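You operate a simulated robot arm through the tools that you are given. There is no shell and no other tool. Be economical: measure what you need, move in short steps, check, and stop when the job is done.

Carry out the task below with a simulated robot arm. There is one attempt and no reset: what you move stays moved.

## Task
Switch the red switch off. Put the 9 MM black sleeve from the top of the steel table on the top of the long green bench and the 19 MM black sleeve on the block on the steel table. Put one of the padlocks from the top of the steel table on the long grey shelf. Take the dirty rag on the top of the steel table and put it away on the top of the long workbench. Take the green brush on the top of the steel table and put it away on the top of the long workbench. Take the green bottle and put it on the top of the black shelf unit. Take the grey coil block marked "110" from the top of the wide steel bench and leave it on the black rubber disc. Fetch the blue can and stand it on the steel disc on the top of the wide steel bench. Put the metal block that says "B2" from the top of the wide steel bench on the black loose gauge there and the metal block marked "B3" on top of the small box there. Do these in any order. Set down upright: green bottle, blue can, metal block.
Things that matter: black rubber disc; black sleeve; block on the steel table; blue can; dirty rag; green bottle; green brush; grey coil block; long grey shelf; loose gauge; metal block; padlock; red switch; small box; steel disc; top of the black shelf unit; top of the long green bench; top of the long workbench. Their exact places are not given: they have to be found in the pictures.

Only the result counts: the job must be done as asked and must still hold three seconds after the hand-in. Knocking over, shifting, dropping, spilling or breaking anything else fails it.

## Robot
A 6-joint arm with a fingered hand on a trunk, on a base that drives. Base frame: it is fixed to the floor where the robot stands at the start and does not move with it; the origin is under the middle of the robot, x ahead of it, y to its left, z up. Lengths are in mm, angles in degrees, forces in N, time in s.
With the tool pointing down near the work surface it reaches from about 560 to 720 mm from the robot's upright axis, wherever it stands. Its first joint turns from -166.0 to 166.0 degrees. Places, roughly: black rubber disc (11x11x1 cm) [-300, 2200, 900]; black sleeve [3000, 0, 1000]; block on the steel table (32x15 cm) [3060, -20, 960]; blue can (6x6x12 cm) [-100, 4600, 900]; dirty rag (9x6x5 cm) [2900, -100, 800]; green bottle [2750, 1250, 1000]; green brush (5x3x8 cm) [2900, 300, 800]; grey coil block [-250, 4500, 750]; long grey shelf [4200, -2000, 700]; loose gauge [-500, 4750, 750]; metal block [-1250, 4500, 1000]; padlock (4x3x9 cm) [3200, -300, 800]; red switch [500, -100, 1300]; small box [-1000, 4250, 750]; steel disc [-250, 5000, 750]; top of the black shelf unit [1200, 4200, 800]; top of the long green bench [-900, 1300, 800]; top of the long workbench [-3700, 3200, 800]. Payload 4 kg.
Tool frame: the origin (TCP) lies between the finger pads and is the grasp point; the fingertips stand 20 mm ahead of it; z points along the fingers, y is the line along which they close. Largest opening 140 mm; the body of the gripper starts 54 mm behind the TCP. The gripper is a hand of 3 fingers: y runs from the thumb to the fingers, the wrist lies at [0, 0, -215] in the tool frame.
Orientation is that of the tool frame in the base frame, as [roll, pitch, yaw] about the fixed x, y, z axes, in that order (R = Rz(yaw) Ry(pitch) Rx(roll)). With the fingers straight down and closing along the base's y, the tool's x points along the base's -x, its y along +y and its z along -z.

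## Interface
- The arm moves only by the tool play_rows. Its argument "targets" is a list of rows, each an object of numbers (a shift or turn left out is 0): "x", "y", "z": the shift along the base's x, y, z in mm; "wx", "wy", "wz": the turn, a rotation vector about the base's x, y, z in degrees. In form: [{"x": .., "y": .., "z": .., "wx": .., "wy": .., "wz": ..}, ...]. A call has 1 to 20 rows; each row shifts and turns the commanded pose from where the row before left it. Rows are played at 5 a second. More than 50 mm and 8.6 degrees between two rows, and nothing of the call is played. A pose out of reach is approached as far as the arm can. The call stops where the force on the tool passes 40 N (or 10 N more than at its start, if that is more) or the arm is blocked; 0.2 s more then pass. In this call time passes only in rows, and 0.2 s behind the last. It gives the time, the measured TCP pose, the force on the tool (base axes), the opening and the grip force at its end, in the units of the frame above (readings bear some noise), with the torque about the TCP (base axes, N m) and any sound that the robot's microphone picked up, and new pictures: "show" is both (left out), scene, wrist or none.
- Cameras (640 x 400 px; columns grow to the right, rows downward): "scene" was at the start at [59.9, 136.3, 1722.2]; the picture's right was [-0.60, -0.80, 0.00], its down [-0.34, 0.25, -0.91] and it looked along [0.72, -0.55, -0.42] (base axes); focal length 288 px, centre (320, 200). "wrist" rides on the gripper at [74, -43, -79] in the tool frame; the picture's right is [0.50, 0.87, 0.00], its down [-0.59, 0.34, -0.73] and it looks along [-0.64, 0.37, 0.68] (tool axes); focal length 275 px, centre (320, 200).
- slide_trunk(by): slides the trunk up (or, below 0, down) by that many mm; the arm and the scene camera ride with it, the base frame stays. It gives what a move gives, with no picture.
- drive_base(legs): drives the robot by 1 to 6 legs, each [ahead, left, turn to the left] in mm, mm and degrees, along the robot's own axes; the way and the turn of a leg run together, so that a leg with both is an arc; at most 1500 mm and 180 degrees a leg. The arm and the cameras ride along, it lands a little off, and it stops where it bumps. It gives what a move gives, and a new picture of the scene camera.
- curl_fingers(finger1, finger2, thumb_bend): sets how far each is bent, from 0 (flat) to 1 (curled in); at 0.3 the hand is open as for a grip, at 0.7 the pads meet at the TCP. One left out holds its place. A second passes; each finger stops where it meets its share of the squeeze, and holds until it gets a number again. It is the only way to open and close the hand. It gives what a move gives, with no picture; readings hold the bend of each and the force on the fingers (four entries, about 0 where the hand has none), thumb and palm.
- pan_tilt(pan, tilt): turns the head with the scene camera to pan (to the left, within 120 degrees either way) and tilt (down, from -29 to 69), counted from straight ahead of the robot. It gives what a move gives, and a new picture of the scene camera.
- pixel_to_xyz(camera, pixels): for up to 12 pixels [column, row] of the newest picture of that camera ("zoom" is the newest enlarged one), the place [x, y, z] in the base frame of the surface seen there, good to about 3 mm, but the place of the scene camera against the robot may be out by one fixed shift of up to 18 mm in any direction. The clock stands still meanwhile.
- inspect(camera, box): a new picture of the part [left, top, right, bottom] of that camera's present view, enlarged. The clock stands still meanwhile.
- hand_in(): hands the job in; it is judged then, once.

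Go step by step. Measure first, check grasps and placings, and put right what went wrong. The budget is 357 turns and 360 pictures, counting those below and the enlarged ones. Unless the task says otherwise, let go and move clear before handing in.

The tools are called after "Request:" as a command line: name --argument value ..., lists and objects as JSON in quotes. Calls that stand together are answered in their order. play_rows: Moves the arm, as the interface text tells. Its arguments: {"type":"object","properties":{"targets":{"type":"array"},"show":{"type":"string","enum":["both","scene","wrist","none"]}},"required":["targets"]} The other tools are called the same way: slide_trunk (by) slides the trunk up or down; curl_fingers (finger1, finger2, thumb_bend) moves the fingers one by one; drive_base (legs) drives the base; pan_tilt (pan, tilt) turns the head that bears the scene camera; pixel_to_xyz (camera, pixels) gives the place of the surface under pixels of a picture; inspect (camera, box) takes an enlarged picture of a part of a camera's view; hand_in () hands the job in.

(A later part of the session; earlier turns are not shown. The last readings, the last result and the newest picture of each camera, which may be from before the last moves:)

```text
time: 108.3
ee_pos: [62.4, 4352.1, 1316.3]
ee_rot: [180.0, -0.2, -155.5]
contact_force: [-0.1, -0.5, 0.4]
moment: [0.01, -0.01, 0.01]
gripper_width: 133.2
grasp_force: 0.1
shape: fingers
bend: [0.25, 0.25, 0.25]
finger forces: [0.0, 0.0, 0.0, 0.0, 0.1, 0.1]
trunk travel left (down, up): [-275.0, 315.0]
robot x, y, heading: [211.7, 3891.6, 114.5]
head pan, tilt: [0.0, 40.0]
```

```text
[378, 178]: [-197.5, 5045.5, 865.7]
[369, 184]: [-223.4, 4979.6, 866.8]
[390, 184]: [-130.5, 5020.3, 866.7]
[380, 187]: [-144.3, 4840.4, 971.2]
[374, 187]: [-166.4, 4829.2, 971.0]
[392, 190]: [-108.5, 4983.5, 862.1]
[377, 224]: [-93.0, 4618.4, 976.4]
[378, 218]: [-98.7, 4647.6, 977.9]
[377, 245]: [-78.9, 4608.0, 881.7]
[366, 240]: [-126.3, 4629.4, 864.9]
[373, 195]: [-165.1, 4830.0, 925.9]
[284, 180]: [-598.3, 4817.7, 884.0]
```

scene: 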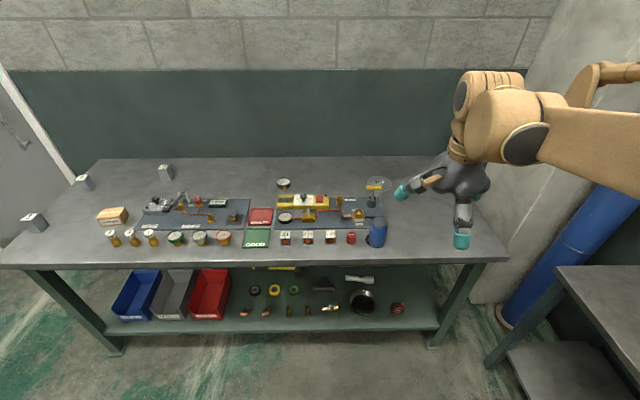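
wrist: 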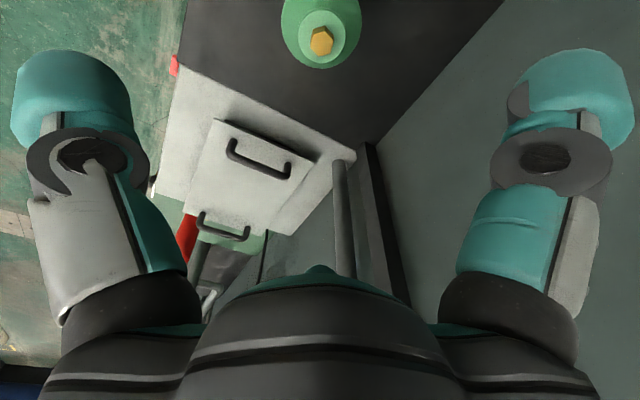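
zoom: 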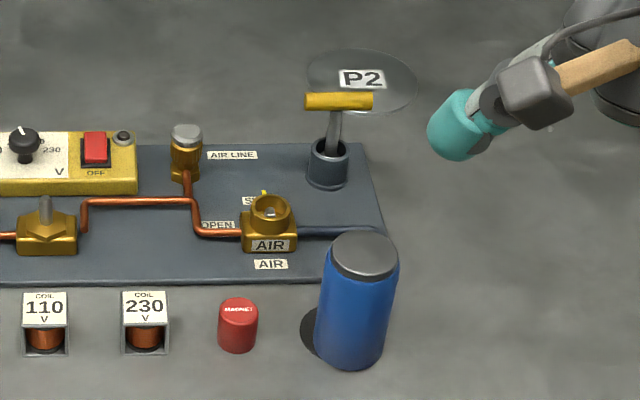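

The disc (marked P2) is centred near [-178,5010], the can at [-90,4612]. I'll drive closer: 455 ahead and 70 right.

Request:
drive_base --legs '[[0, -70, 0.7], [450, 0, 0]]'

Request:
pan_tilt --pan 0 --tilt 50

```text
time: 111.7
ee_pos: [-71.1, 4790.7, 1314.8]
ee_rot: [-179.8, -0.1, -154.7]
contact_force: [1.2, -0.4, 0.5]
moment: [0.01, 0.01, 0.01]
gripper_width: 133.4
grasp_force: 0.1
shape: fingers
bend: [0.25, 0.25, 0.25]
finger forces: [0.0, 0.0, 0.0, 0.0, 0.0, 0.0]
trunk travel left (down, up): [-275.0, 315.0]
robot x, y, heading: [89.8, 4329.8, 115.2]
head pan, tilt: [0.0, 40.0]
```

scene: 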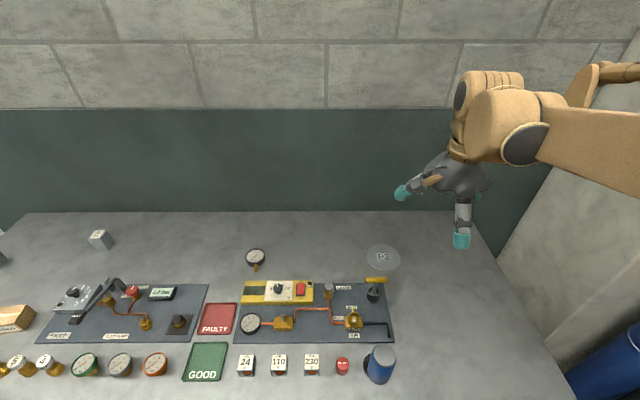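

```text
time: 112.4
ee_pos: [-70.5, 4790.0, 1314.4]
ee_rot: [-179.9, -0.2, -154.8]
contact_force: [0.6, 0.8, 0.5]
moment: [0.0, 0.05, 0.0]
gripper_width: 133.2
grasp_force: 0.0
shape: fingers
bend: [0.25, 0.25, 0.25]
finger forces: [0.0, 0.0, 0.0, 0.0, 0.0, 0.0]
trunk travel left (down, up): [-275.0, 315.0]
robot x, y, heading: [85.5, 4326.6, 115.0]
head pan, tilt: [0.0, 50.0]
```

scene: 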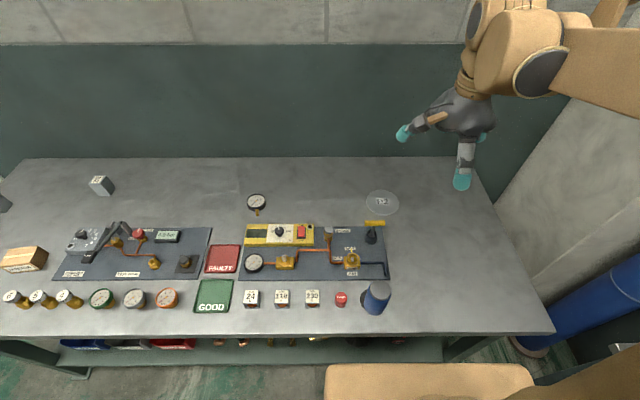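

From here the can is only 330 mm away, too close for the arm; I'll back up 320, grasp it, then come forward again for the disc.

Request:
drive_base --legs '[[-320, 0, 0]]'

Request:
pixel_to_xyz --camera "scene" --pixels '[[380, 200]]'

```text
time: 114.5
ee_pos: [63.2, 4500.7, 1315.1]
ee_rot: [180.0, -0.1, -154.3]
contact_force: [-0.5, -1.0, 0.2]
moment: [0.04, 0.0, 0.03]
gripper_width: 133.6
grasp_force: 0.0
shape: fingers
bend: [0.25, 0.25, 0.25]
finger forces: [0.0, 0.0, 0.0, 0.2, 0.0, 0.0]
trunk travel left (down, up): [-275.0, 315.0]
robot x, y, heading: [223.1, 4038.6, 115.6]
head pan, tilt: [0.0, 50.0]
```

scene: 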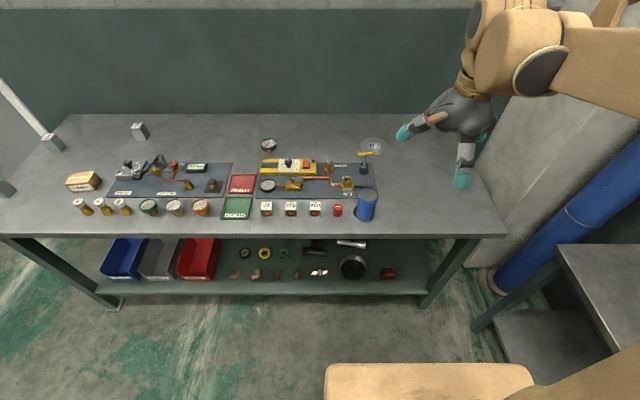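

```text
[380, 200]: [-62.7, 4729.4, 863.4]
```

The can is 653 mm away. I'll bring the hand over it.

Request:
play_rows --targets '[{"x": -25.5, "y": 18.7, "z": -27.5}, {"x": -25.5, "y": 18.7, "z": -27.5}, {"x": -25.5, "y": 18.7, "z": -27.5}, {"x": -25.5, "y": 18.7, "z": -27.5}, {"x": -25.5, "y": 18.7, "z": -27.5}, {"x": -25.5, "y": 18.7, "z": -27.5}]' --show "wrist"

```text
time: 115.9
ee_pos: [-92.1, 4613.9, 1149.7]
ee_rot: [-180.0, -0.2, -154.3]
contact_force: [0.3, 0.5, 0.3]
moment: [0.0, -0.03, 0.01]
gripper_width: 133.3
grasp_force: 0.1
shape: fingers
bend: [0.25, 0.25, 0.25]
finger forces: [0.0, 0.1, 0.0, 0.0, 0.0, 0.0]
trunk travel left (down, up): [-275.0, 315.0]
robot x, y, heading: [223.9, 4042.0, 115.9]
head pan, tilt: [0.0, 50.0]
```

wrist: 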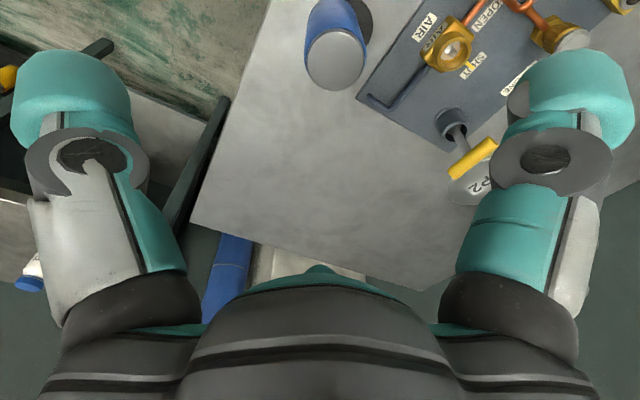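

Request:
pixel_to_xyz --camera "wrist" --pixels '[[337, 62], [308, 60], [366, 62], [337, 35], [335, 86], [330, 15], [300, 150], [465, 160], [485, 190], [455, 50], [455, 130]]'

```text
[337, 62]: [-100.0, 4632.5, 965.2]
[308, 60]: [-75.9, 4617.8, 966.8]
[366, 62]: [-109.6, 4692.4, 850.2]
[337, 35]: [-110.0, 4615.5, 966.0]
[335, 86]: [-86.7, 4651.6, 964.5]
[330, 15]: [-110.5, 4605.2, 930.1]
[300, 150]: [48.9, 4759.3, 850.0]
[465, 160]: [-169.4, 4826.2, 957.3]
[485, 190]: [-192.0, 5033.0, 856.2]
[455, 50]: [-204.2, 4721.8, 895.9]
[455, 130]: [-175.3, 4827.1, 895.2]
```

The can's top centre is about [-99,4633,965] and the bench z≈850. I'll go down around it to TCP z≈928 and close.

Request:
play_rows --targets '[{"x": -7, "y": 19, "z": -30}, {"z": -45}, {"z": -45}, {"z": -45}, {"z": -40}, {"z": -17}]' --show "wrist"

Request:
curl_fingers --finger1 0.7 --finger2 0.7 --thumb_bend 0.7

Request:
play_rows --targets '[{"z": 6}, {"z": 10}]' --show "wrist"

```text
time: 117.3
ee_pos: [-98.4, 4632.8, 930.2]
ee_rot: [-180.0, -0.1, -154.3]
contact_force: [-1.1, 0.2, -0.3]
moment: [0.02, -0.03, 0.0]
gripper_width: 133.0
grasp_force: 0.1
shape: fingers
bend: [0.25, 0.25, 0.25]
finger forces: [0.0, 0.1, 0.0, 0.0, 0.1, 0.0]
trunk travel left (down, up): [-275.0, 315.0]
robot x, y, heading: [223.9, 4042.8, 115.8]
head pan, tilt: [0.0, 50.0]
```

wrist: 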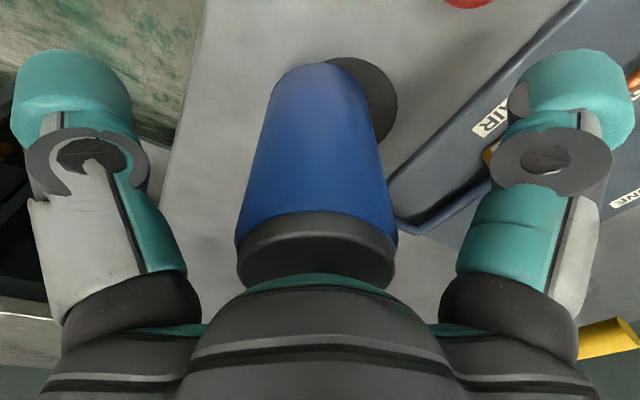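

```text
time: 118.3
ee_pos: [-97.9, 4634.1, 929.8]
ee_rot: [-179.9, -0.1, -154.4]
contact_force: [-0.6, -0.7, 0.0]
moment: [0.0, -0.03, 0.03]
gripper_width: 47.8
grasp_force: 28.1
shape: fingers
bend: [0.56, 0.54, 0.57]
finger forces: [12.5, 15.4, 0.0, 0.0, 27.7, 0.0]
trunk travel left (down, up): [-275.0, 315.0]
robot x, y, heading: [225.9, 4038.6, 115.7]
head pan, tilt: [0.0, 50.0]
```

```text
time: 118.9
ee_pos: [-97.7, 4633.2, 944.6]
ee_rot: [-179.8, -0.1, -154.3]
contact_force: [0.2, -0.6, -2.6]
moment: [-0.03, -0.04, 0.0]
gripper_width: 47.7
grasp_force: 27.9
shape: fingers
bend: [0.56, 0.54, 0.57]
finger forces: [12.6, 15.5, 0.0, 0.0, 27.6, 0.0]
trunk travel left (down, up): [-275.0, 315.0]
robot x, y, heading: [226.7, 4041.4, 115.7]
head pan, tilt: [0.0, 50.0]
```

wrist: 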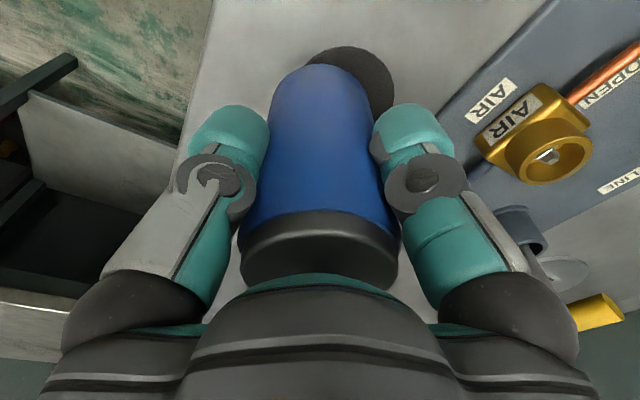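

The can is held (-2.6 N). I'll lift it well above the pump handle and drive forward 325.

Request:
play_rows --targets '[{"z": 45}, {"z": 45}, {"z": 45}, {"z": 45}, {"z": 30}]' --show "none"

Request:
drive_base --legs '[[325, 0, 0]]'

Request:
pixel_to_xyz --camera "scene" --pixels '[[366, 201], [382, 190], [399, 202], [382, 214], [382, 202], [375, 222], [372, 237]]'

```text
time: 120.1
ee_pos: [-97.6, 4631.9, 1154.7]
ee_rot: [-179.9, -0.1, -154.2]
contact_force: [-0.5, 0.3, -2.9]
moment: [0.01, -0.01, 0.01]
gripper_width: 47.8
grasp_force: 27.4
shape: fingers
bend: [0.56, 0.54, 0.57]
finger forces: [12.5, 15.4, 0.1, 0.0, 27.1, 0.0]
trunk travel left (down, up): [-275.0, 315.0]
robot x, y, heading: [223.7, 4042.4, 116.0]
head pan, tilt: [0.0, 50.0]
```

```text
time: 122.3
ee_pos: [-242.1, 4925.2, 1154.5]
ee_rot: [-180.0, -0.2, -154.1]
contact_force: [-0.7, 0.0, -2.3]
moment: [-0.03, -0.01, -0.02]
gripper_width: 47.4
grasp_force: 27.6
shape: fingers
bend: [0.56, 0.54, 0.57]
finger forces: [12.5, 15.6, 0.0, 0.1, 27.2, 0.1]
trunk travel left (down, up): [-275.0, 315.0]
robot x, y, heading: [83.1, 4335.8, 115.8]
head pan, tilt: [0.0, 50.0]
```

scene: 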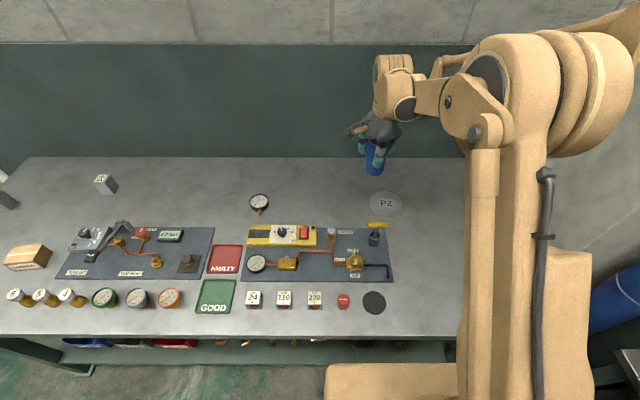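

```text
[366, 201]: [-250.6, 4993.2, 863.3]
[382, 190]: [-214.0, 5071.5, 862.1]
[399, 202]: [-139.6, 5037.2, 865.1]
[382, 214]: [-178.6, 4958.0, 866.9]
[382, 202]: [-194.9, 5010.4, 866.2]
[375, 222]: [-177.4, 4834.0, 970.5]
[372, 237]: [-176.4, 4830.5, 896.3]
```

The disc's centre (after removing the scene bias seen on the pump handle) is about [-188,5008]. I'll move the can above it.

Request:
play_rows --targets '[{"x": 27, "y": 41}, {"x": 27, "y": 42}, {"z": -40}, {"z": -40}, {"z": -40}]'

```text
time: 123.5
ee_pos: [-189.0, 5007.4, 1033.4]
ee_rot: [-180.0, 0.1, -154.1]
contact_force: [0.4, 0.7, -3.1]
moment: [0.02, 0.01, 0.03]
gripper_width: 47.5
grasp_force: 27.4
shape: fingers
bend: [0.56, 0.54, 0.57]
finger forces: [12.6, 15.6, 0.0, 0.0, 26.9, 0.0]
trunk travel left (down, up): [-275.0, 315.0]
robot x, y, heading: [85.4, 4331.6, 116.0]
head pan, tilt: [0.0, 50.0]
```

scene: 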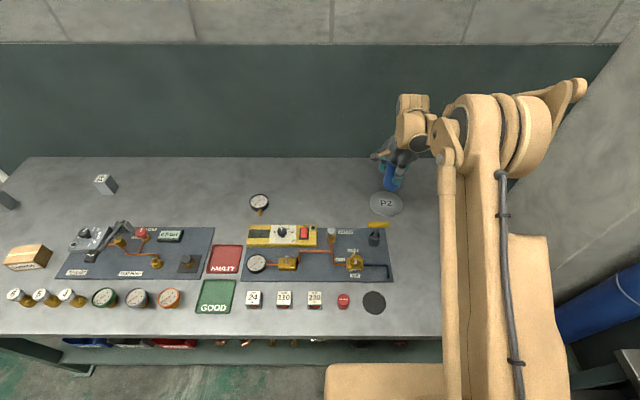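
wrist: 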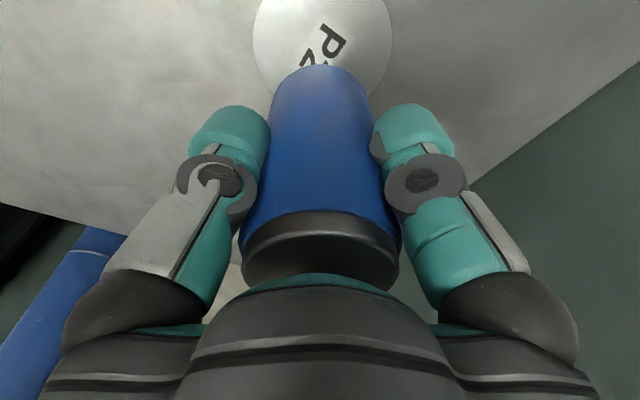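

The disc shows behind the can in the wrist view at (322,30); I'll measure its rim from here.

Request:
pixel_to_xyz --camera "wrist" --pixels '[[256, 40], [388, 40], [256, 20], [389, 15], [270, 70], [375, 78], [322, 8], [262, 2], [383, 2]]'

```text
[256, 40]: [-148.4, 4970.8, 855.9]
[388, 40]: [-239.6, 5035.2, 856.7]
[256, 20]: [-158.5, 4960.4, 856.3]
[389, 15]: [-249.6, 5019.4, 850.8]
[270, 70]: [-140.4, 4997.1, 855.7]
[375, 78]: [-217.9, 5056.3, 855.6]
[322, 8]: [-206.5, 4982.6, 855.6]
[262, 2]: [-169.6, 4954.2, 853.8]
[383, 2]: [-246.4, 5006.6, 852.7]
```

The rim fit gives the disc centre [-193.5,5004], z=856, radius 56. I'll centre and lower until it touches.

Request:
play_rows --targets '[{"x": -4.5, "y": -3.7, "z": -40}, {"z": -40}, {"z": -6}, {"z": -4}, {"z": -3}, {"z": -3}, {"z": -2}]' --show "wrist"

```text
time: 125.1
ee_pos: [-190.3, 5003.2, 937.4]
ee_rot: [-180.0, -0.1, -154.1]
contact_force: [-0.3, -0.2, -3.6]
moment: [-0.01, -0.03, 0.04]
gripper_width: 47.5
grasp_force: 27.8
shape: fingers
bend: [0.56, 0.54, 0.57]
finger forces: [12.6, 15.6, 0.1, 0.0, 26.7, 0.0]
trunk travel left (down, up): [-275.0, 315.0]
robot x, y, heading: [85.8, 4330.8, 116.0]
head pan, tilt: [0.0, 50.0]
```

wrist: 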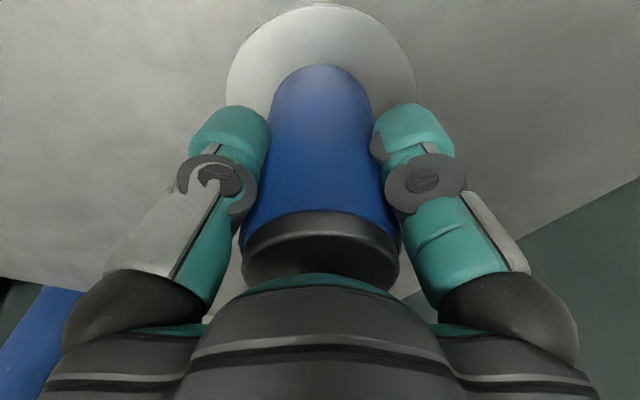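

No contact yet at 937 (force -3.6); centred well. I'll continue in 2 mm steps.

Request:
play_rows --targets '[{"z": -2}, {"z": -2}]' --show "none"

Request:
play_rows --targets '[{"z": -2}]' --show "none"

```text
time: 125.7
ee_pos: [-193.4, 5005.5, 932.4]
ee_rot: [-179.9, -0.2, -154.0]
contact_force: [0.1, 0.6, -1.7]
moment: [0.0, -0.01, -0.04]
gripper_width: 47.4
grasp_force: 27.5
shape: fingers
bend: [0.56, 0.54, 0.57]
finger forces: [12.6, 15.8, 0.0, 0.0, 26.7, 0.0]
trunk travel left (down, up): [-275.0, 315.0]
robot x, y, heading: [85.5, 4332.7, 115.8]
head pan, tilt: [0.0, 50.0]
```

```text
time: 126.1
ee_pos: [-191.2, 5003.5, 931.0]
ee_rot: [-180.0, 0.0, -154.1]
contact_force: [-1.0, 0.9, 7.4]
moment: [-0.12, 0.0, -0.02]
gripper_width: 47.4
grasp_force: 28.2
shape: fingers
bend: [0.56, 0.54, 0.57]
finger forces: [12.9, 16.8, 0.0, 0.1, 27.4, 0.1]
trunk travel left (down, up): [-275.0, 315.0]
robot x, y, heading: [80.5, 4333.1, 116.1]
head pan, tilt: [0.0, 50.0]
```

The can touches the disc (+7 N). Opening and rising.

Request:
curl_fingers --finger1 0.45 --finger2 0.45 --thumb_bend 0.45

Request:
curl_fingers --finger1 0.25 --finger2 0.25 --thumb_bend 0.25

Request:
play_rows --targets '[{"z": 30}, {"z": 45}, {"z": 45}, {"z": 45}, {"z": 45}, {"z": 45}]'

```text
time: 127.1
ee_pos: [-192.7, 5003.6, 930.2]
ee_rot: [-179.9, -0.2, -154.1]
contact_force: [0.1, 0.5, -0.3]
moment: [-0.01, -0.05, 0.05]
gripper_width: 79.2
grasp_force: 0.1
shape: fingers
bend: [0.45, 0.45, 0.45]
finger forces: [0.1, 0.0, 0.0, 0.0, 0.0, 0.1]
trunk travel left (down, up): [-275.0, 315.0]
robot x, y, heading: [81.9, 4334.9, 116.1]
head pan, tilt: [0.0, 50.0]
```

```text
time: 128.1
ee_pos: [-191.8, 5005.0, 930.5]
ee_rot: [180.0, -0.1, -154.2]
contact_force: [0.0, 1.1, 0.0]
moment: [0.02, 0.0, -0.03]
gripper_width: 132.8
grasp_force: 0.1
shape: fingers
bend: [0.25, 0.25, 0.25]
finger forces: [0.1, 0.0, 0.0, 0.1, 0.2, 0.0]
trunk travel left (down, up): [-275.0, 315.0]
robot x, y, heading: [82.7, 4334.5, 116.0]
head pan, tilt: [0.0, 50.0]
```

```text
time: 129.5
ee_pos: [-190.8, 5002.3, 1186.1]
ee_rot: [180.0, -0.1, -154.1]
contact_force: [0.1, 0.4, 0.1]
moment: [0.0, 0.0, 0.03]
gripper_width: 133.2
grasp_force: 0.0
shape: fingers
bend: [0.25, 0.25, 0.25]
finger forces: [0.1, 0.0, 0.1, 0.0, 0.0, 0.0]
trunk travel left (down, up): [-275.0, 315.0]
robot x, y, heading: [82.5, 4332.3, 115.9]
head pan, tilt: [0.0, 50.0]
```

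scene: 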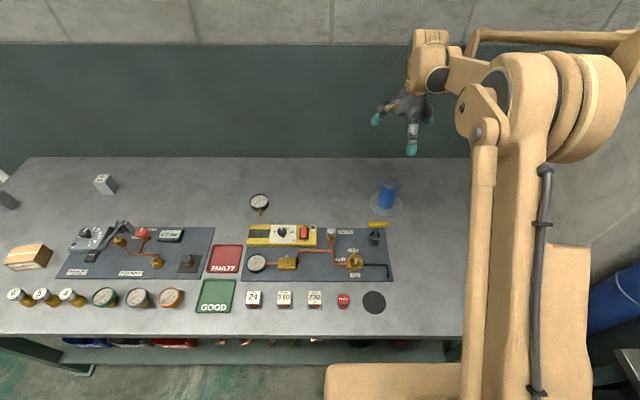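
wrist: 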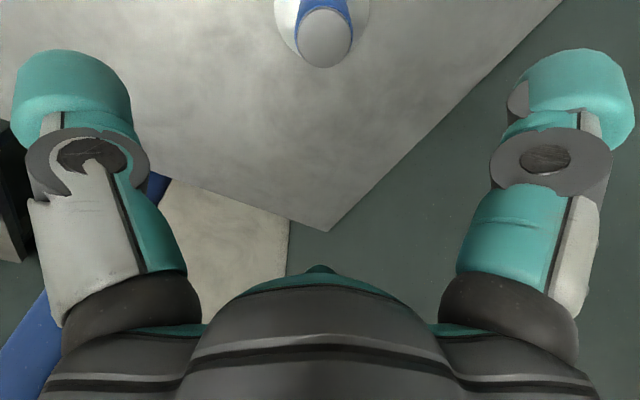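

The can stands upright on the disc. Before moving along the bench I'll check how far the robot's base sticks out (pixel (430,375)).

Request:
pixel_to_xyz --camera "scene" --pixels '[[430, 368], [400, 390], [340, 368], [400, 340], [260, 203], [259, 213], [106, 184], [28, 256], [20, 250], [105, 178]]'

```text
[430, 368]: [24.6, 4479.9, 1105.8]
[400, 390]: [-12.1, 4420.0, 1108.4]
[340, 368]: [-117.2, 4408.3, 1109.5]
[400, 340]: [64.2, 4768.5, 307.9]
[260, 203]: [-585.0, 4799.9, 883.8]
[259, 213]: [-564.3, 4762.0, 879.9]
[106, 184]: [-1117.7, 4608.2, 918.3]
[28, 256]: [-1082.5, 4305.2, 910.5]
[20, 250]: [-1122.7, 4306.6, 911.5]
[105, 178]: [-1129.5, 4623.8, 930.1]
```

The chest reaches 158 mm ahead. I'll move left about 850 along the bench and 25 forward to reach B2.

Request:
drive_base --legs '[[0, 850, -0.8], [25, 0, 0]]'

Request:
pixel_to_xyz --camera "scene" --pixels '[[320, 200]]'

```text
time: 134.5
ee_pos: [-980.7, 4654.5, 1183.1]
ee_rot: [-179.8, -0.1, -154.9]
contact_force: [0.1, -0.4, -0.2]
moment: [-0.01, -0.02, -0.01]
gripper_width: 133.1
grasp_force: 0.0
shape: fingers
bend: [0.25, 0.25, 0.25]
finger forces: [0.0, 0.1, 0.0, 0.1, 0.0, 0.0]
trunk travel left (down, up): [-275.0, 315.0]
robot x, y, heading: [-714.5, 3981.0, 115.2]
head pan, tilt: [0.0, 50.0]
```

scene: 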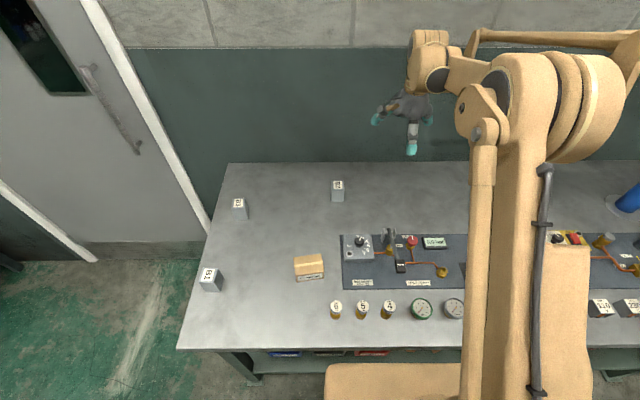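

```text
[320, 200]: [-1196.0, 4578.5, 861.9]
```

B2 is at (338,190). I'll bring the hand over it and see it with the wrist camera.

Request:
play_rows --targets '[{"x": -46, "y": -15}, {"x": -46, "y": -15}, {"x": -46, "y": -15}, {"z": -40}]' --show "wrist"

```text
time: 135.5
ee_pos: [-1116.4, 4608.4, 1143.5]
ee_rot: [-179.7, -0.1, -154.9]
contact_force: [0.7, -0.6, -0.4]
moment: [0.01, 0.01, -0.01]
gripper_width: 133.2
grasp_force: 0.0
shape: fingers
bend: [0.25, 0.25, 0.25]
finger forces: [0.1, 0.0, 0.0, 0.0, 0.0, 0.0]
trunk travel left (down, up): [-275.0, 315.0]
robot x, y, heading: [-717.4, 3979.5, 115.1]
head pan, tilt: [0.0, 50.0]
```

wrist: 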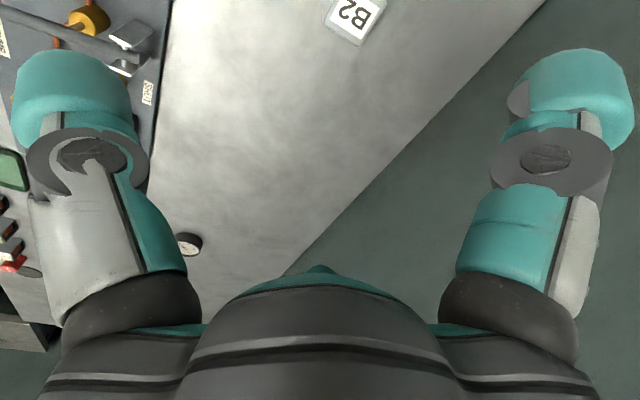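

Request:
inspect --camera "wrist" --box '[300, 0, 420, 60]'

Request:
pixel_to_xyz --camera "wrist" --pixels '[[355, 12], [326, 20], [358, 42], [383, 8], [357, 36], [330, 25], [355, 60], [188, 244], [380, 10]]'

```text
5.33 times, centred on (360, 30) of wrist
```

zoom: 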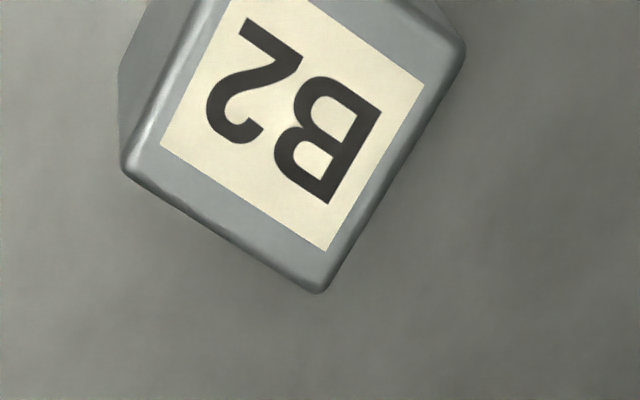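

```text
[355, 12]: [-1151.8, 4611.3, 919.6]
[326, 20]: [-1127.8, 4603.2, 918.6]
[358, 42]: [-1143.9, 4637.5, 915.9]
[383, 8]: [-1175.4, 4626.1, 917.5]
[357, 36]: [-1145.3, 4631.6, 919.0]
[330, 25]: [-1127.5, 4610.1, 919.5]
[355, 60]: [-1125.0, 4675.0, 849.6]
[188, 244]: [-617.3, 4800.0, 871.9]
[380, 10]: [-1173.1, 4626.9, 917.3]
```

B2's top is about 40×40 mm centred at [-1151.5,4615.5], z=918. I'll test whether the arm reaches it from here.

Request:
play_rows --targets '[{"x": -35, "y": 7.5, "z": -30}, {"z": -45}, {"z": -45}]' --show "wrist"

```text
time: 136.3
ee_pos: [-1154.4, 4617.3, 1021.3]
ee_rot: [-179.9, -0.1, -154.9]
contact_force: [0.1, 0.1, -0.3]
moment: [-0.04, 0.01, 0.0]
gripper_width: 133.3
grasp_force: 0.1
shape: fingers
bend: [0.25, 0.25, 0.25]
finger forces: [0.1, 0.1, 0.0, 0.1, 0.1, 0.0]
trunk travel left (down, up): [-275.0, 315.0]
robot x, y, heading: [-712.1, 3980.8, 115.3]
head pan, tilt: [0.0, 50.0]
```

wrist: 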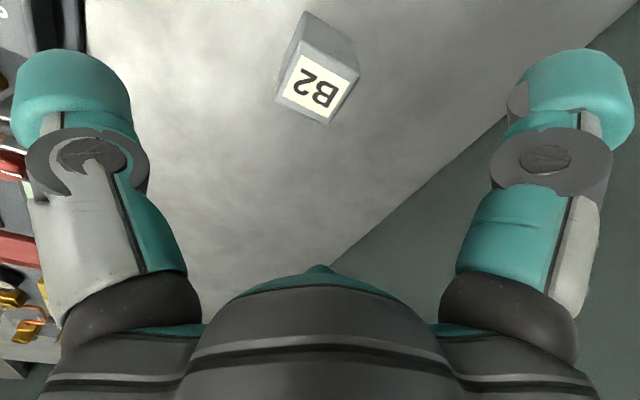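

It reaches. The block's top is now clear at (317,85); measuring its four corners.

Request:
pixel_to_xyz --camera "wrist" --pixels '[[279, 100], [325, 121], [355, 75], [304, 53], [317, 86]]'

```text
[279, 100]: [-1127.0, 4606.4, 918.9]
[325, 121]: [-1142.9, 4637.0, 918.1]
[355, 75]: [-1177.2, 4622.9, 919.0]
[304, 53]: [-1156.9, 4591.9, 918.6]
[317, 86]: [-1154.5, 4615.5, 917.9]
```

Centre [-1151,4614.5]. I'll descend to TCP z≈890 and grip.

Request:
play_rows --targets '[{"x": 2.5, "y": -2.5, "z": -40}, {"z": -45}, {"z": -30}, {"z": -16}]' --show "wrist"

Request:
curl_fingers --finger1 0.7 --finger2 0.7 --thumb_bend 0.7

Request:
play_rows --targets '[{"z": 5}, {"z": 10}]' --show "wrist"

```text
time: 137.3
ee_pos: [-1145.1, 4607.4, 899.4]
ee_rot: [-179.9, -0.1, -154.9]
contact_force: [-1.0, 0.2, -0.2]
moment: [0.03, 0.03, 0.0]
gripper_width: 133.3
grasp_force: 0.0
shape: fingers
bend: [0.25, 0.25, 0.25]
finger forces: [0.1, 0.1, 0.1, 0.1, 0.0, 0.0]
out of reach, approached as far as the arm can: row 4
trunk travel left (down, up): [-275.0, 315.0]
robot x, y, heading: [-714.7, 3978.9, 115.1]
head pan, tilt: [0.0, 50.0]
```

wrist: 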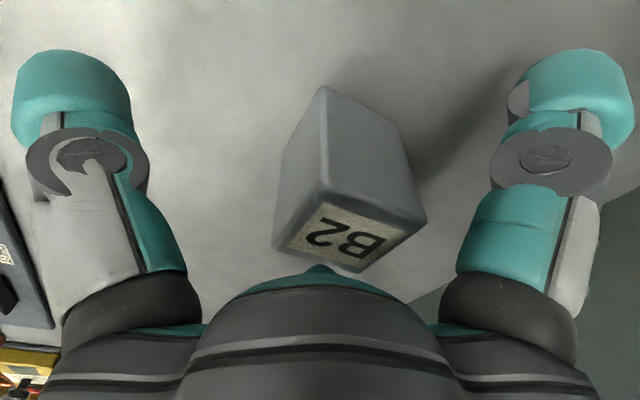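

```text
time: 138.3
ee_pos: [-1145.7, 4608.1, 899.6]
ee_rot: [-180.0, -0.2, -154.9]
contact_force: [-0.7, -1.8, 0.8]
moment: [-0.05, -0.07, 0.01]
gripper_width: 36.9
grasp_force: 15.9
shape: fingers
bend: [0.55, 0.57, 0.64]
finger forces: [10.1, 9.8, 0.1, 0.0, 12.0, 0.0]
trunk travel left (down, up): [-275.0, 315.0]
robot x, y, heading: [-709.5, 3981.1, 115.2]
head pan, tilt: [0.0, 50.0]
```

```text
time: 138.9
ee_pos: [-1145.1, 4607.2, 913.7]
ee_rot: [-179.9, -0.1, -154.9]
contact_force: [-1.3, 0.1, -9.1]
moment: [-0.08, -0.07, -0.01]
gripper_width: 36.8
grasp_force: 15.5
shape: fingers
bend: [0.55, 0.57, 0.64]
finger forces: [9.4, 9.7, 0.0, 0.1, 11.3, 0.0]
trunk travel left (down, up): [-275.0, 315.0]
robot x, y, heading: [-714.0, 3978.3, 115.4]
head pan, tilt: [0.0, 50.0]
```

wrist: 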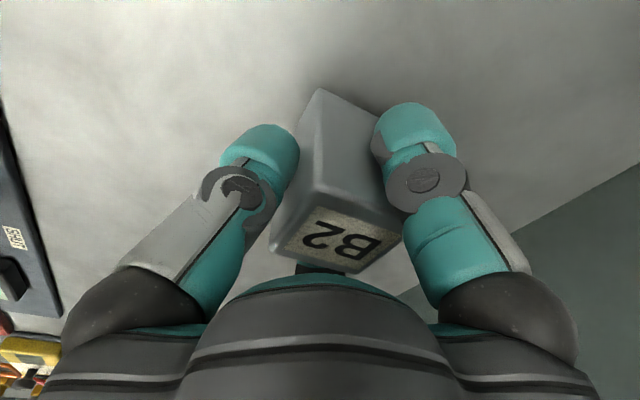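

B2 is held (-9 N) without sliding. I'll lift and drive right 430 to face the loose gauge.

Request:
play_rows --targets '[{"z": 30}, {"z": 40}, {"z": 40}, {"z": 40}, {"z": 40}]' --show "wrist"

Request:
drive_base --legs '[[0, -440, 0]]'

Request:
inspect --camera "wrist" --box '[0, 0, 640, 400]'

```text
time: 140.1
ee_pos: [-1143.9, 4607.9, 1104.9]
ee_rot: [-179.9, -0.2, -155.0]
contact_force: [0.0, 0.0, -7.4]
moment: [-0.05, -0.03, 0.02]
gripper_width: 36.9
grasp_force: 15.5
shape: fingers
bend: [0.55, 0.57, 0.64]
finger forces: [9.4, 9.9, 0.1, 0.0, 11.4, 0.1]
trunk travel left (down, up): [-275.0, 315.0]
robot x, y, heading: [-713.6, 3978.6, 115.0]
head pan, tilt: [0.0, 50.0]
```

wrist: 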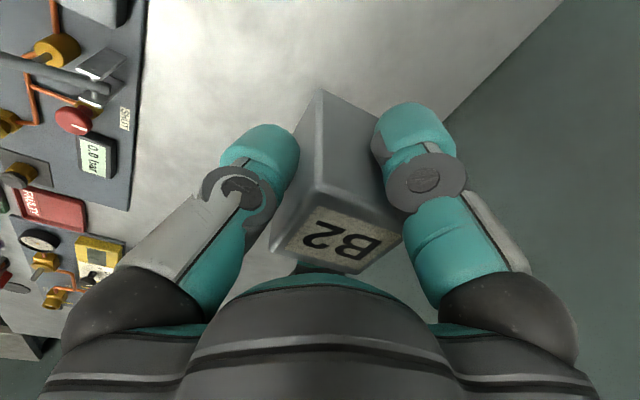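

```text
time: 142.8
ee_pos: [-748.9, 4793.7, 1104.5]
ee_rot: [-179.9, 0.0, -154.7]
contact_force: [0.9, -0.1, -8.9]
moment: [-0.05, -0.05, 0.03]
gripper_width: 36.4
grasp_force: 15.0
shape: fingers
bend: [0.55, 0.57, 0.64]
finger forces: [9.3, 9.9, 0.0, 0.1, 11.0, 0.1]
trunk travel left (down, up): [-275.0, 315.0]
robot x, y, heading: [-317.1, 4167.6, 115.4]
head pan, tilt: [0.0, 50.0]
```

scene: 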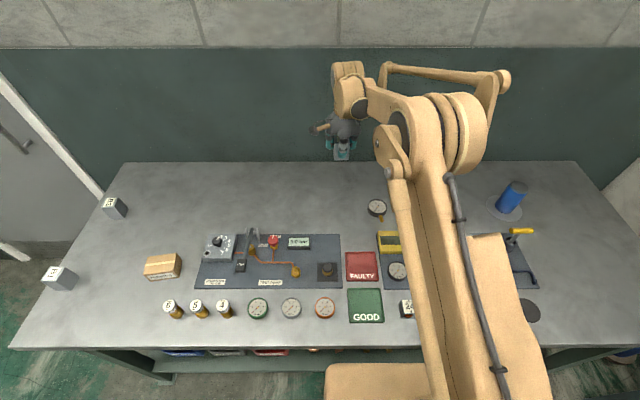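

```text
1.00 times, centred on (320, 200) of wrist (not enlarged: the box is as wide or as high as the picture)
```

zoom: 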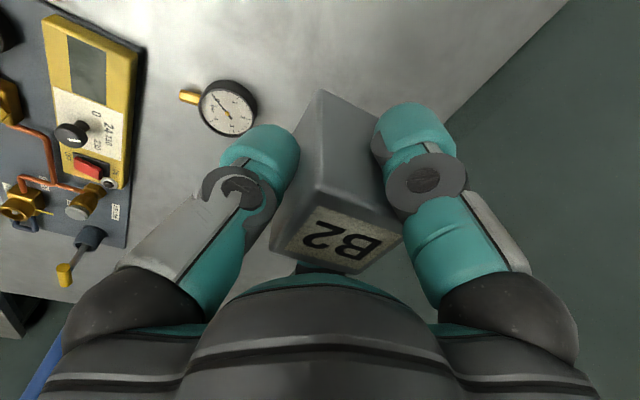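

The loose gauge shows at (228,107) in the wrist view, so I can measure it directly.

Request:
pixel_to_xyz --camera "wrist" --pixels '[[228, 107], [205, 90], [250, 125], [218, 83], [237, 130], [206, 110], [252, 100], [190, 97], [230, 70]]'

```text
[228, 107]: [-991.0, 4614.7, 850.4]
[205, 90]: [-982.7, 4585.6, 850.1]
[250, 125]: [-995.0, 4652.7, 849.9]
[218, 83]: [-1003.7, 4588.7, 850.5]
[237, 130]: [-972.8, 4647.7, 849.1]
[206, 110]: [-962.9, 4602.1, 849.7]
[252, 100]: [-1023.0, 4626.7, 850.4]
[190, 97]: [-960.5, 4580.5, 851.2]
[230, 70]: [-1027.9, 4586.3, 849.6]
```

Those referred to the picture before the drive; I'll use the newest enlarged picture instead.

Request:
pixel_to_xyz --camera "zoom" --pixels '[[228, 107], [205, 90], [250, 125], [218, 83], [237, 130], [206, 110], [252, 100], [190, 97], [230, 70]]'

```text
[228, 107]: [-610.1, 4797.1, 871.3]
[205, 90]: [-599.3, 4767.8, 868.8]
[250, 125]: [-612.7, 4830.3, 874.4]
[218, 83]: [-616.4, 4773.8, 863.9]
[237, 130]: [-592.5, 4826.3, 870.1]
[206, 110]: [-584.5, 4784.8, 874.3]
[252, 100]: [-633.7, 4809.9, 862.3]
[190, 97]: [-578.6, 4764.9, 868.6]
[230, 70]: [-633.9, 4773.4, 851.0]
```

The gauge is centred at about [-607,4799], top z≈872, 62 mm across. I'll measure where the block sits in the hand.

Request:
pixel_to_xyz --camera "zoom" --pixels '[[320, 192], [400, 228], [355, 268], [278, 243], [335, 235], [322, 95], [322, 140]]'

```text
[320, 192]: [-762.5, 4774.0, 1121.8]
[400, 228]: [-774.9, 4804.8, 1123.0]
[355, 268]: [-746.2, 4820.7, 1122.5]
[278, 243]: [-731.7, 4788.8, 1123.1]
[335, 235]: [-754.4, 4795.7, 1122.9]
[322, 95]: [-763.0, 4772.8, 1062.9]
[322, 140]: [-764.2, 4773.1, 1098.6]
```

The block's centre is offset (-5,+3.4) from the TCP, its bottom 50 mm below. I'll move it above the gauge and down to ~15 mm over it.

Request:
play_rows --targets '[{"x": 49, "y": 0.6}, {"x": 49, "y": 0.6}, {"x": 49, "y": 0.7}, {"z": -40}, {"z": -40}, {"z": -40}, {"z": -40}]'

Request:
inspect --camera "scene" --box '[340, 160, 430, 240]'

```text
time: 144.4
ee_pos: [-599.4, 4796.4, 944.2]
ee_rot: [-179.9, -0.1, -154.7]
contact_force: [0.5, 0.0, -7.9]
moment: [-0.04, -0.04, 0.01]
gripper_width: 36.5
grasp_force: 15.3
shape: fingers
bend: [0.55, 0.57, 0.64]
finger forces: [9.5, 10.0, 0.0, 0.0, 10.8, 0.0]
trunk travel left (down, up): [-275.0, 315.0]
robot x, y, heading: [-313.5, 4170.4, 115.1]
head pan, tilt: [0.0, 50.0]
```

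scene: 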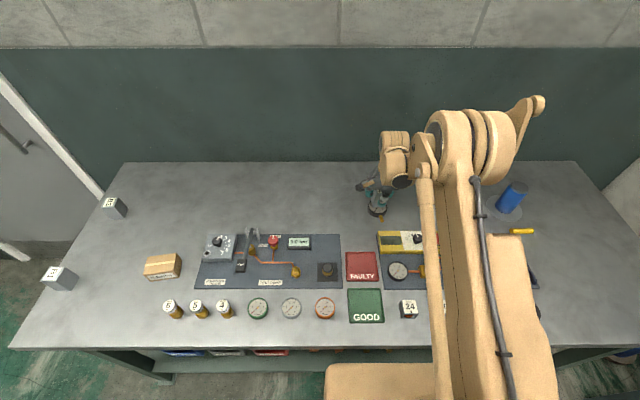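
wrist: 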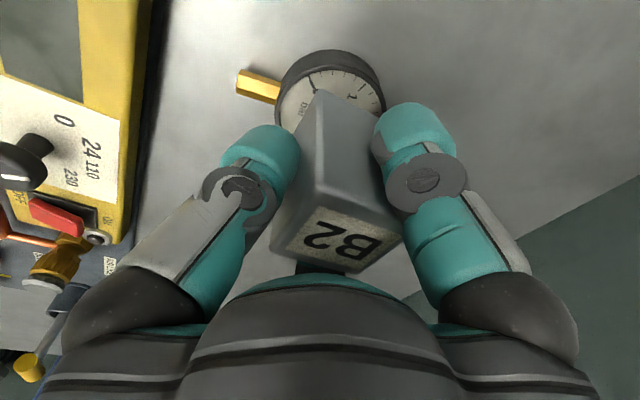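

```text
5.00 times, centred on (385, 200) of scene
```

zoom: 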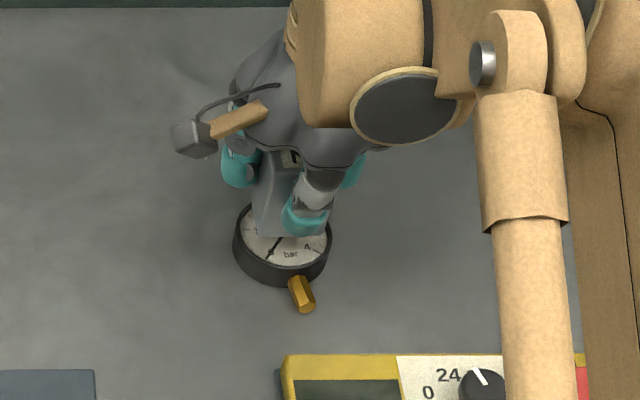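

The gauge is just visible below the block; I'll refine its centre from this near view.

Request:
pixel_to_xyz --camera "wrist" --pixels '[[283, 90], [380, 90], [340, 66], [300, 70], [370, 78], [300, 110], [375, 105], [340, 85]]'

```text
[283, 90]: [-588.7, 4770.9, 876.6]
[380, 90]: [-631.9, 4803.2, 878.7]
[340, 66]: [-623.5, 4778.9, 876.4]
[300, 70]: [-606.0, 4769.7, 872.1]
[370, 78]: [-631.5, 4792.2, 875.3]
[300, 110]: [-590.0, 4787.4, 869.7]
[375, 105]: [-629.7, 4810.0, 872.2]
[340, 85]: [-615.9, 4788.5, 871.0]
```

The gauge's centre is about [-602,4800]; I'm within 3 mm. I'll nudge and lower gently until contact.

Request:
play_rows --targets '[{"x": 2.5, "y": 1, "z": -8}, {"z": -4}, {"z": -3}, {"z": -2}, {"z": -2}]' --show "none"

Request:
play_rows --targets '[{"z": -2}]' --show "none"

```text
time: 145.6
ee_pos: [-598.2, 4796.0, 926.2]
ee_rot: [-180.0, -0.1, -154.7]
contact_force: [0.9, 0.0, -6.3]
moment: [-0.01, -0.06, -0.03]
gripper_width: 36.3
grasp_force: 14.7
shape: fingers
bend: [0.55, 0.57, 0.64]
finger forces: [9.5, 9.9, 0.1, 0.1, 10.8, 0.0]
trunk travel left (down, up): [-275.0, 315.0]
robot x, y, heading: [-316.5, 4168.5, 115.2]
head pan, tilt: [0.0, 50.0]
```

```text
time: 146.0
ee_pos: [-598.9, 4795.5, 924.4]
ee_rot: [180.0, -0.1, -154.7]
contact_force: [0.4, 0.9, 9.9]
moment: [0.11, -0.03, 0.02]
gripper_width: 35.7
grasp_force: 16.5
shape: fingers
bend: [0.55, 0.57, 0.65]
finger forces: [10.1, 11.1, 0.0, 0.0, 12.0, 0.0]
trunk travel left (down, up): [-275.0, 315.0]
robot x, y, heading: [-317.0, 4173.1, 115.5]
head pan, tilt: [0.0, 50.0]
```

Contact at TCP z=924 (+10 N). Opening slowly and rising.

Request:
curl_fingers --finger1 0.48 --finger2 0.48 --thumb_bend 0.55

Request:
curl_fingers --finger1 0.25 --finger2 0.25 --thumb_bend 0.25

Request:
play_rows --targets '[{"z": 30}, {"z": 40}, {"z": 45}, {"z": 45}, {"z": 40}]' --show "wrist"

Request:
inspect --camera "scene" --box '[340, 160, 430, 240]'

```text
time: 147.0
ee_pos: [-600.5, 4794.8, 924.4]
ee_rot: [-179.9, -0.1, -154.8]
contact_force: [0.4, 0.1, 0.5]
moment: [0.0, -0.01, 0.02]
gripper_width: 59.0
grasp_force: 0.1
shape: fingers
bend: [0.48, 0.48, 0.55]
finger forces: [0.0, 0.1, 0.0, 0.1, 0.0, 0.1]
trunk travel left (down, up): [-275.0, 315.0]
robot x, y, heading: [-317.5, 4168.9, 115.5]
head pan, tilt: [0.0, 50.0]
```

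```text
time: 148.0
ee_pos: [-599.7, 4795.9, 923.7]
ee_rot: [-179.9, 0.0, -154.7]
contact_force: [0.1, -0.5, 0.4]
moment: [0.04, -0.02, 0.02]
gripper_width: 133.1
grasp_force: 0.1
shape: fingers
bend: [0.25, 0.25, 0.25]
finger forces: [0.1, 0.0, 0.1, 0.0, 0.0, 0.0]
trunk travel left (down, up): [-275.0, 315.0]
robot x, y, heading: [-317.1, 4166.7, 115.2]
head pan, tilt: [0.0, 50.0]
```

```text
time: 149.2
ee_pos: [-598.4, 4795.9, 1123.8]
ee_rot: [-180.0, -0.1, -154.7]
contact_force: [0.1, -1.1, -0.1]
moment: [0.0, 0.0, 0.0]
gripper_width: 132.9
grasp_force: 0.1
shape: fingers
bend: [0.25, 0.25, 0.25]
finger forces: [0.0, 0.0, 0.0, 0.0, 0.1, 0.0]
trunk travel left (down, up): [-275.0, 315.0]
robot x, y, heading: [-311.4, 4169.2, 115.4]
head pan, tilt: [0.0, 50.0]
```

wrist: 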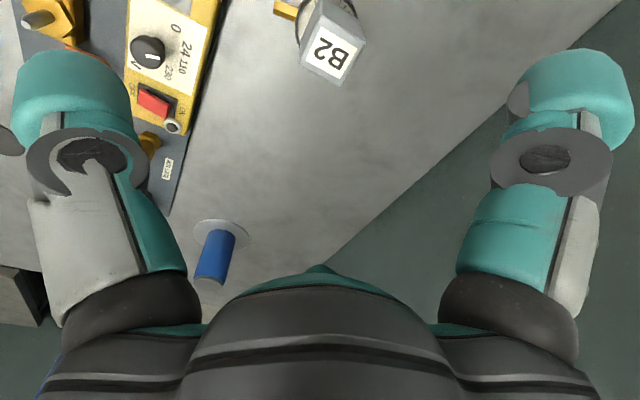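

```text
5.00 times, centred on (385, 200) of scene
```

zoom: 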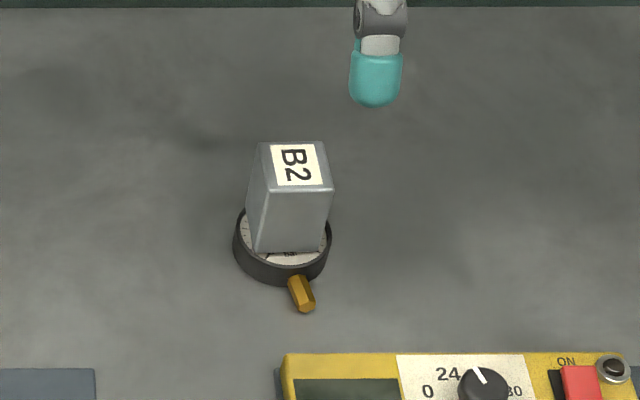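

B2 stands upright on the gauge. Next B3: driving left 850 along the bench.

Request:
drive_base --legs '[[0, 850, -0.2]]'

Request:
inspect --camera "wrist" --box '[0, 0, 640, 400]'

```text
time: 153.7
ee_pos: [-1367.9, 4430.7, 1123.1]
ee_rot: [-179.9, 0.1, -154.8]
contact_force: [0.8, 0.6, -0.6]
moment: [0.0, -0.04, 0.02]
gripper_width: 133.2
grasp_force: 0.2
shape: fingers
bend: [0.25, 0.25, 0.25]
finger forces: [0.1, 0.0, 0.0, 0.0, 0.1, 0.0]
trunk travel left (down, up): [-275.0, 315.0]
robot x, y, heading: [-1088.9, 3805.6, 115.2]
head pan, tilt: [0.0, 50.0]
```

scene: 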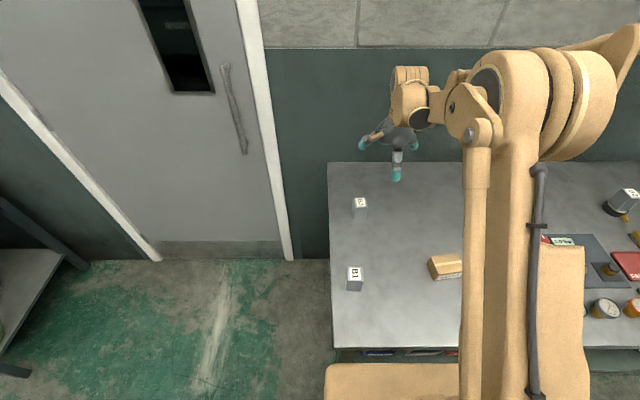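

```text
1.00 times, centred on (320, 200) of wrist (not enlarged: the box is as wide or as high as the picture)
```

zoom: 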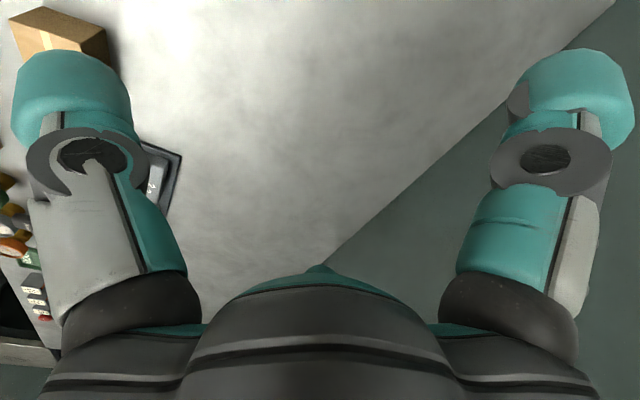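

B3 is at (360,207) in the scene view; measuring it and the box.

Request:
pixel_to_xyz --camera "scene" --pixels '[[360, 202], [355, 198], [366, 198], [354, 207], [367, 207], [430, 258], [445, 265], [460, 258], [335, 348], [440, 280]]'

Request:
pixel_to_xyz --camera "zoom" --pixels '[[60, 28], [12, 18], [108, 35], [25, 60], [45, 10]]'

```text
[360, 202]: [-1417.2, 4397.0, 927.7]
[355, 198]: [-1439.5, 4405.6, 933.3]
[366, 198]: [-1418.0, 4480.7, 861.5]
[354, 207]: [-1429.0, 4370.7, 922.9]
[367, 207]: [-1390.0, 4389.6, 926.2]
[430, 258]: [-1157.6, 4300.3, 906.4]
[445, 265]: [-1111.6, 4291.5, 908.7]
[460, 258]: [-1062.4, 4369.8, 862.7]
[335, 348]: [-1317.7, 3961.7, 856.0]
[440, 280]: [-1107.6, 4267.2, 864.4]
```

```text
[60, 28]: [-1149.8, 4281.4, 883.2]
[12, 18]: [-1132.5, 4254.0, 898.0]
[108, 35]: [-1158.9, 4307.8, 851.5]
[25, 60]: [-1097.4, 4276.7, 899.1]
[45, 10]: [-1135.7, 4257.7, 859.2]
```

I'll shift the hand over B3 and lower a bit for a wrist view.

Request:
play_rows --targets '[{"x": -20, "y": -23, "z": -30}, {"x": -20, "y": -23, "z": -30}, {"z": -40}]' --show "wrist"

```text
time: 154.5
ee_pos: [-1407.0, 4387.1, 1021.8]
ee_rot: [-179.9, -0.2, -154.7]
contact_force: [-0.1, 0.6, -0.4]
moment: [-0.04, 0.02, 0.01]
gripper_width: 133.5
grasp_force: 0.0
shape: fingers
bend: [0.25, 0.25, 0.25]
finger forces: [0.1, 0.0, 0.0, 0.1, 0.0, 0.0]
trunk travel left (down, up): [-275.0, 315.0]
robot x, y, heading: [-1082.2, 3807.4, 115.3]
head pan, tilt: [0.0, 50.0]
```

wrist: 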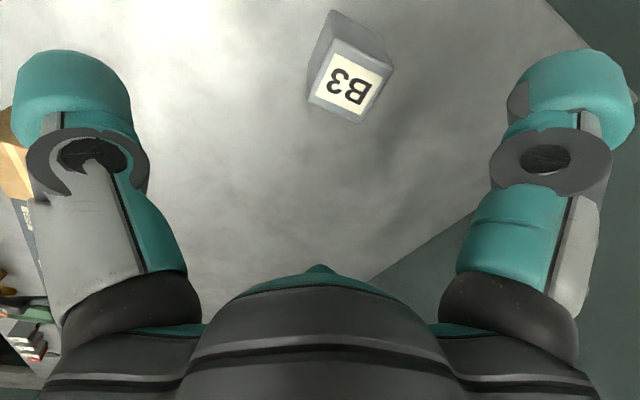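

Request:
pixel_to_xyz --camera "wrist" --pixels '[[310, 100], [358, 120], [391, 70], [335, 48], [349, 84]]'

```text
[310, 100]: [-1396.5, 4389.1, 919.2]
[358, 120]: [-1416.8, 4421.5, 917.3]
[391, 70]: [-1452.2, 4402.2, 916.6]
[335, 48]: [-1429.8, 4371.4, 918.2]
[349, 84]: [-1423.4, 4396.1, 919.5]
```

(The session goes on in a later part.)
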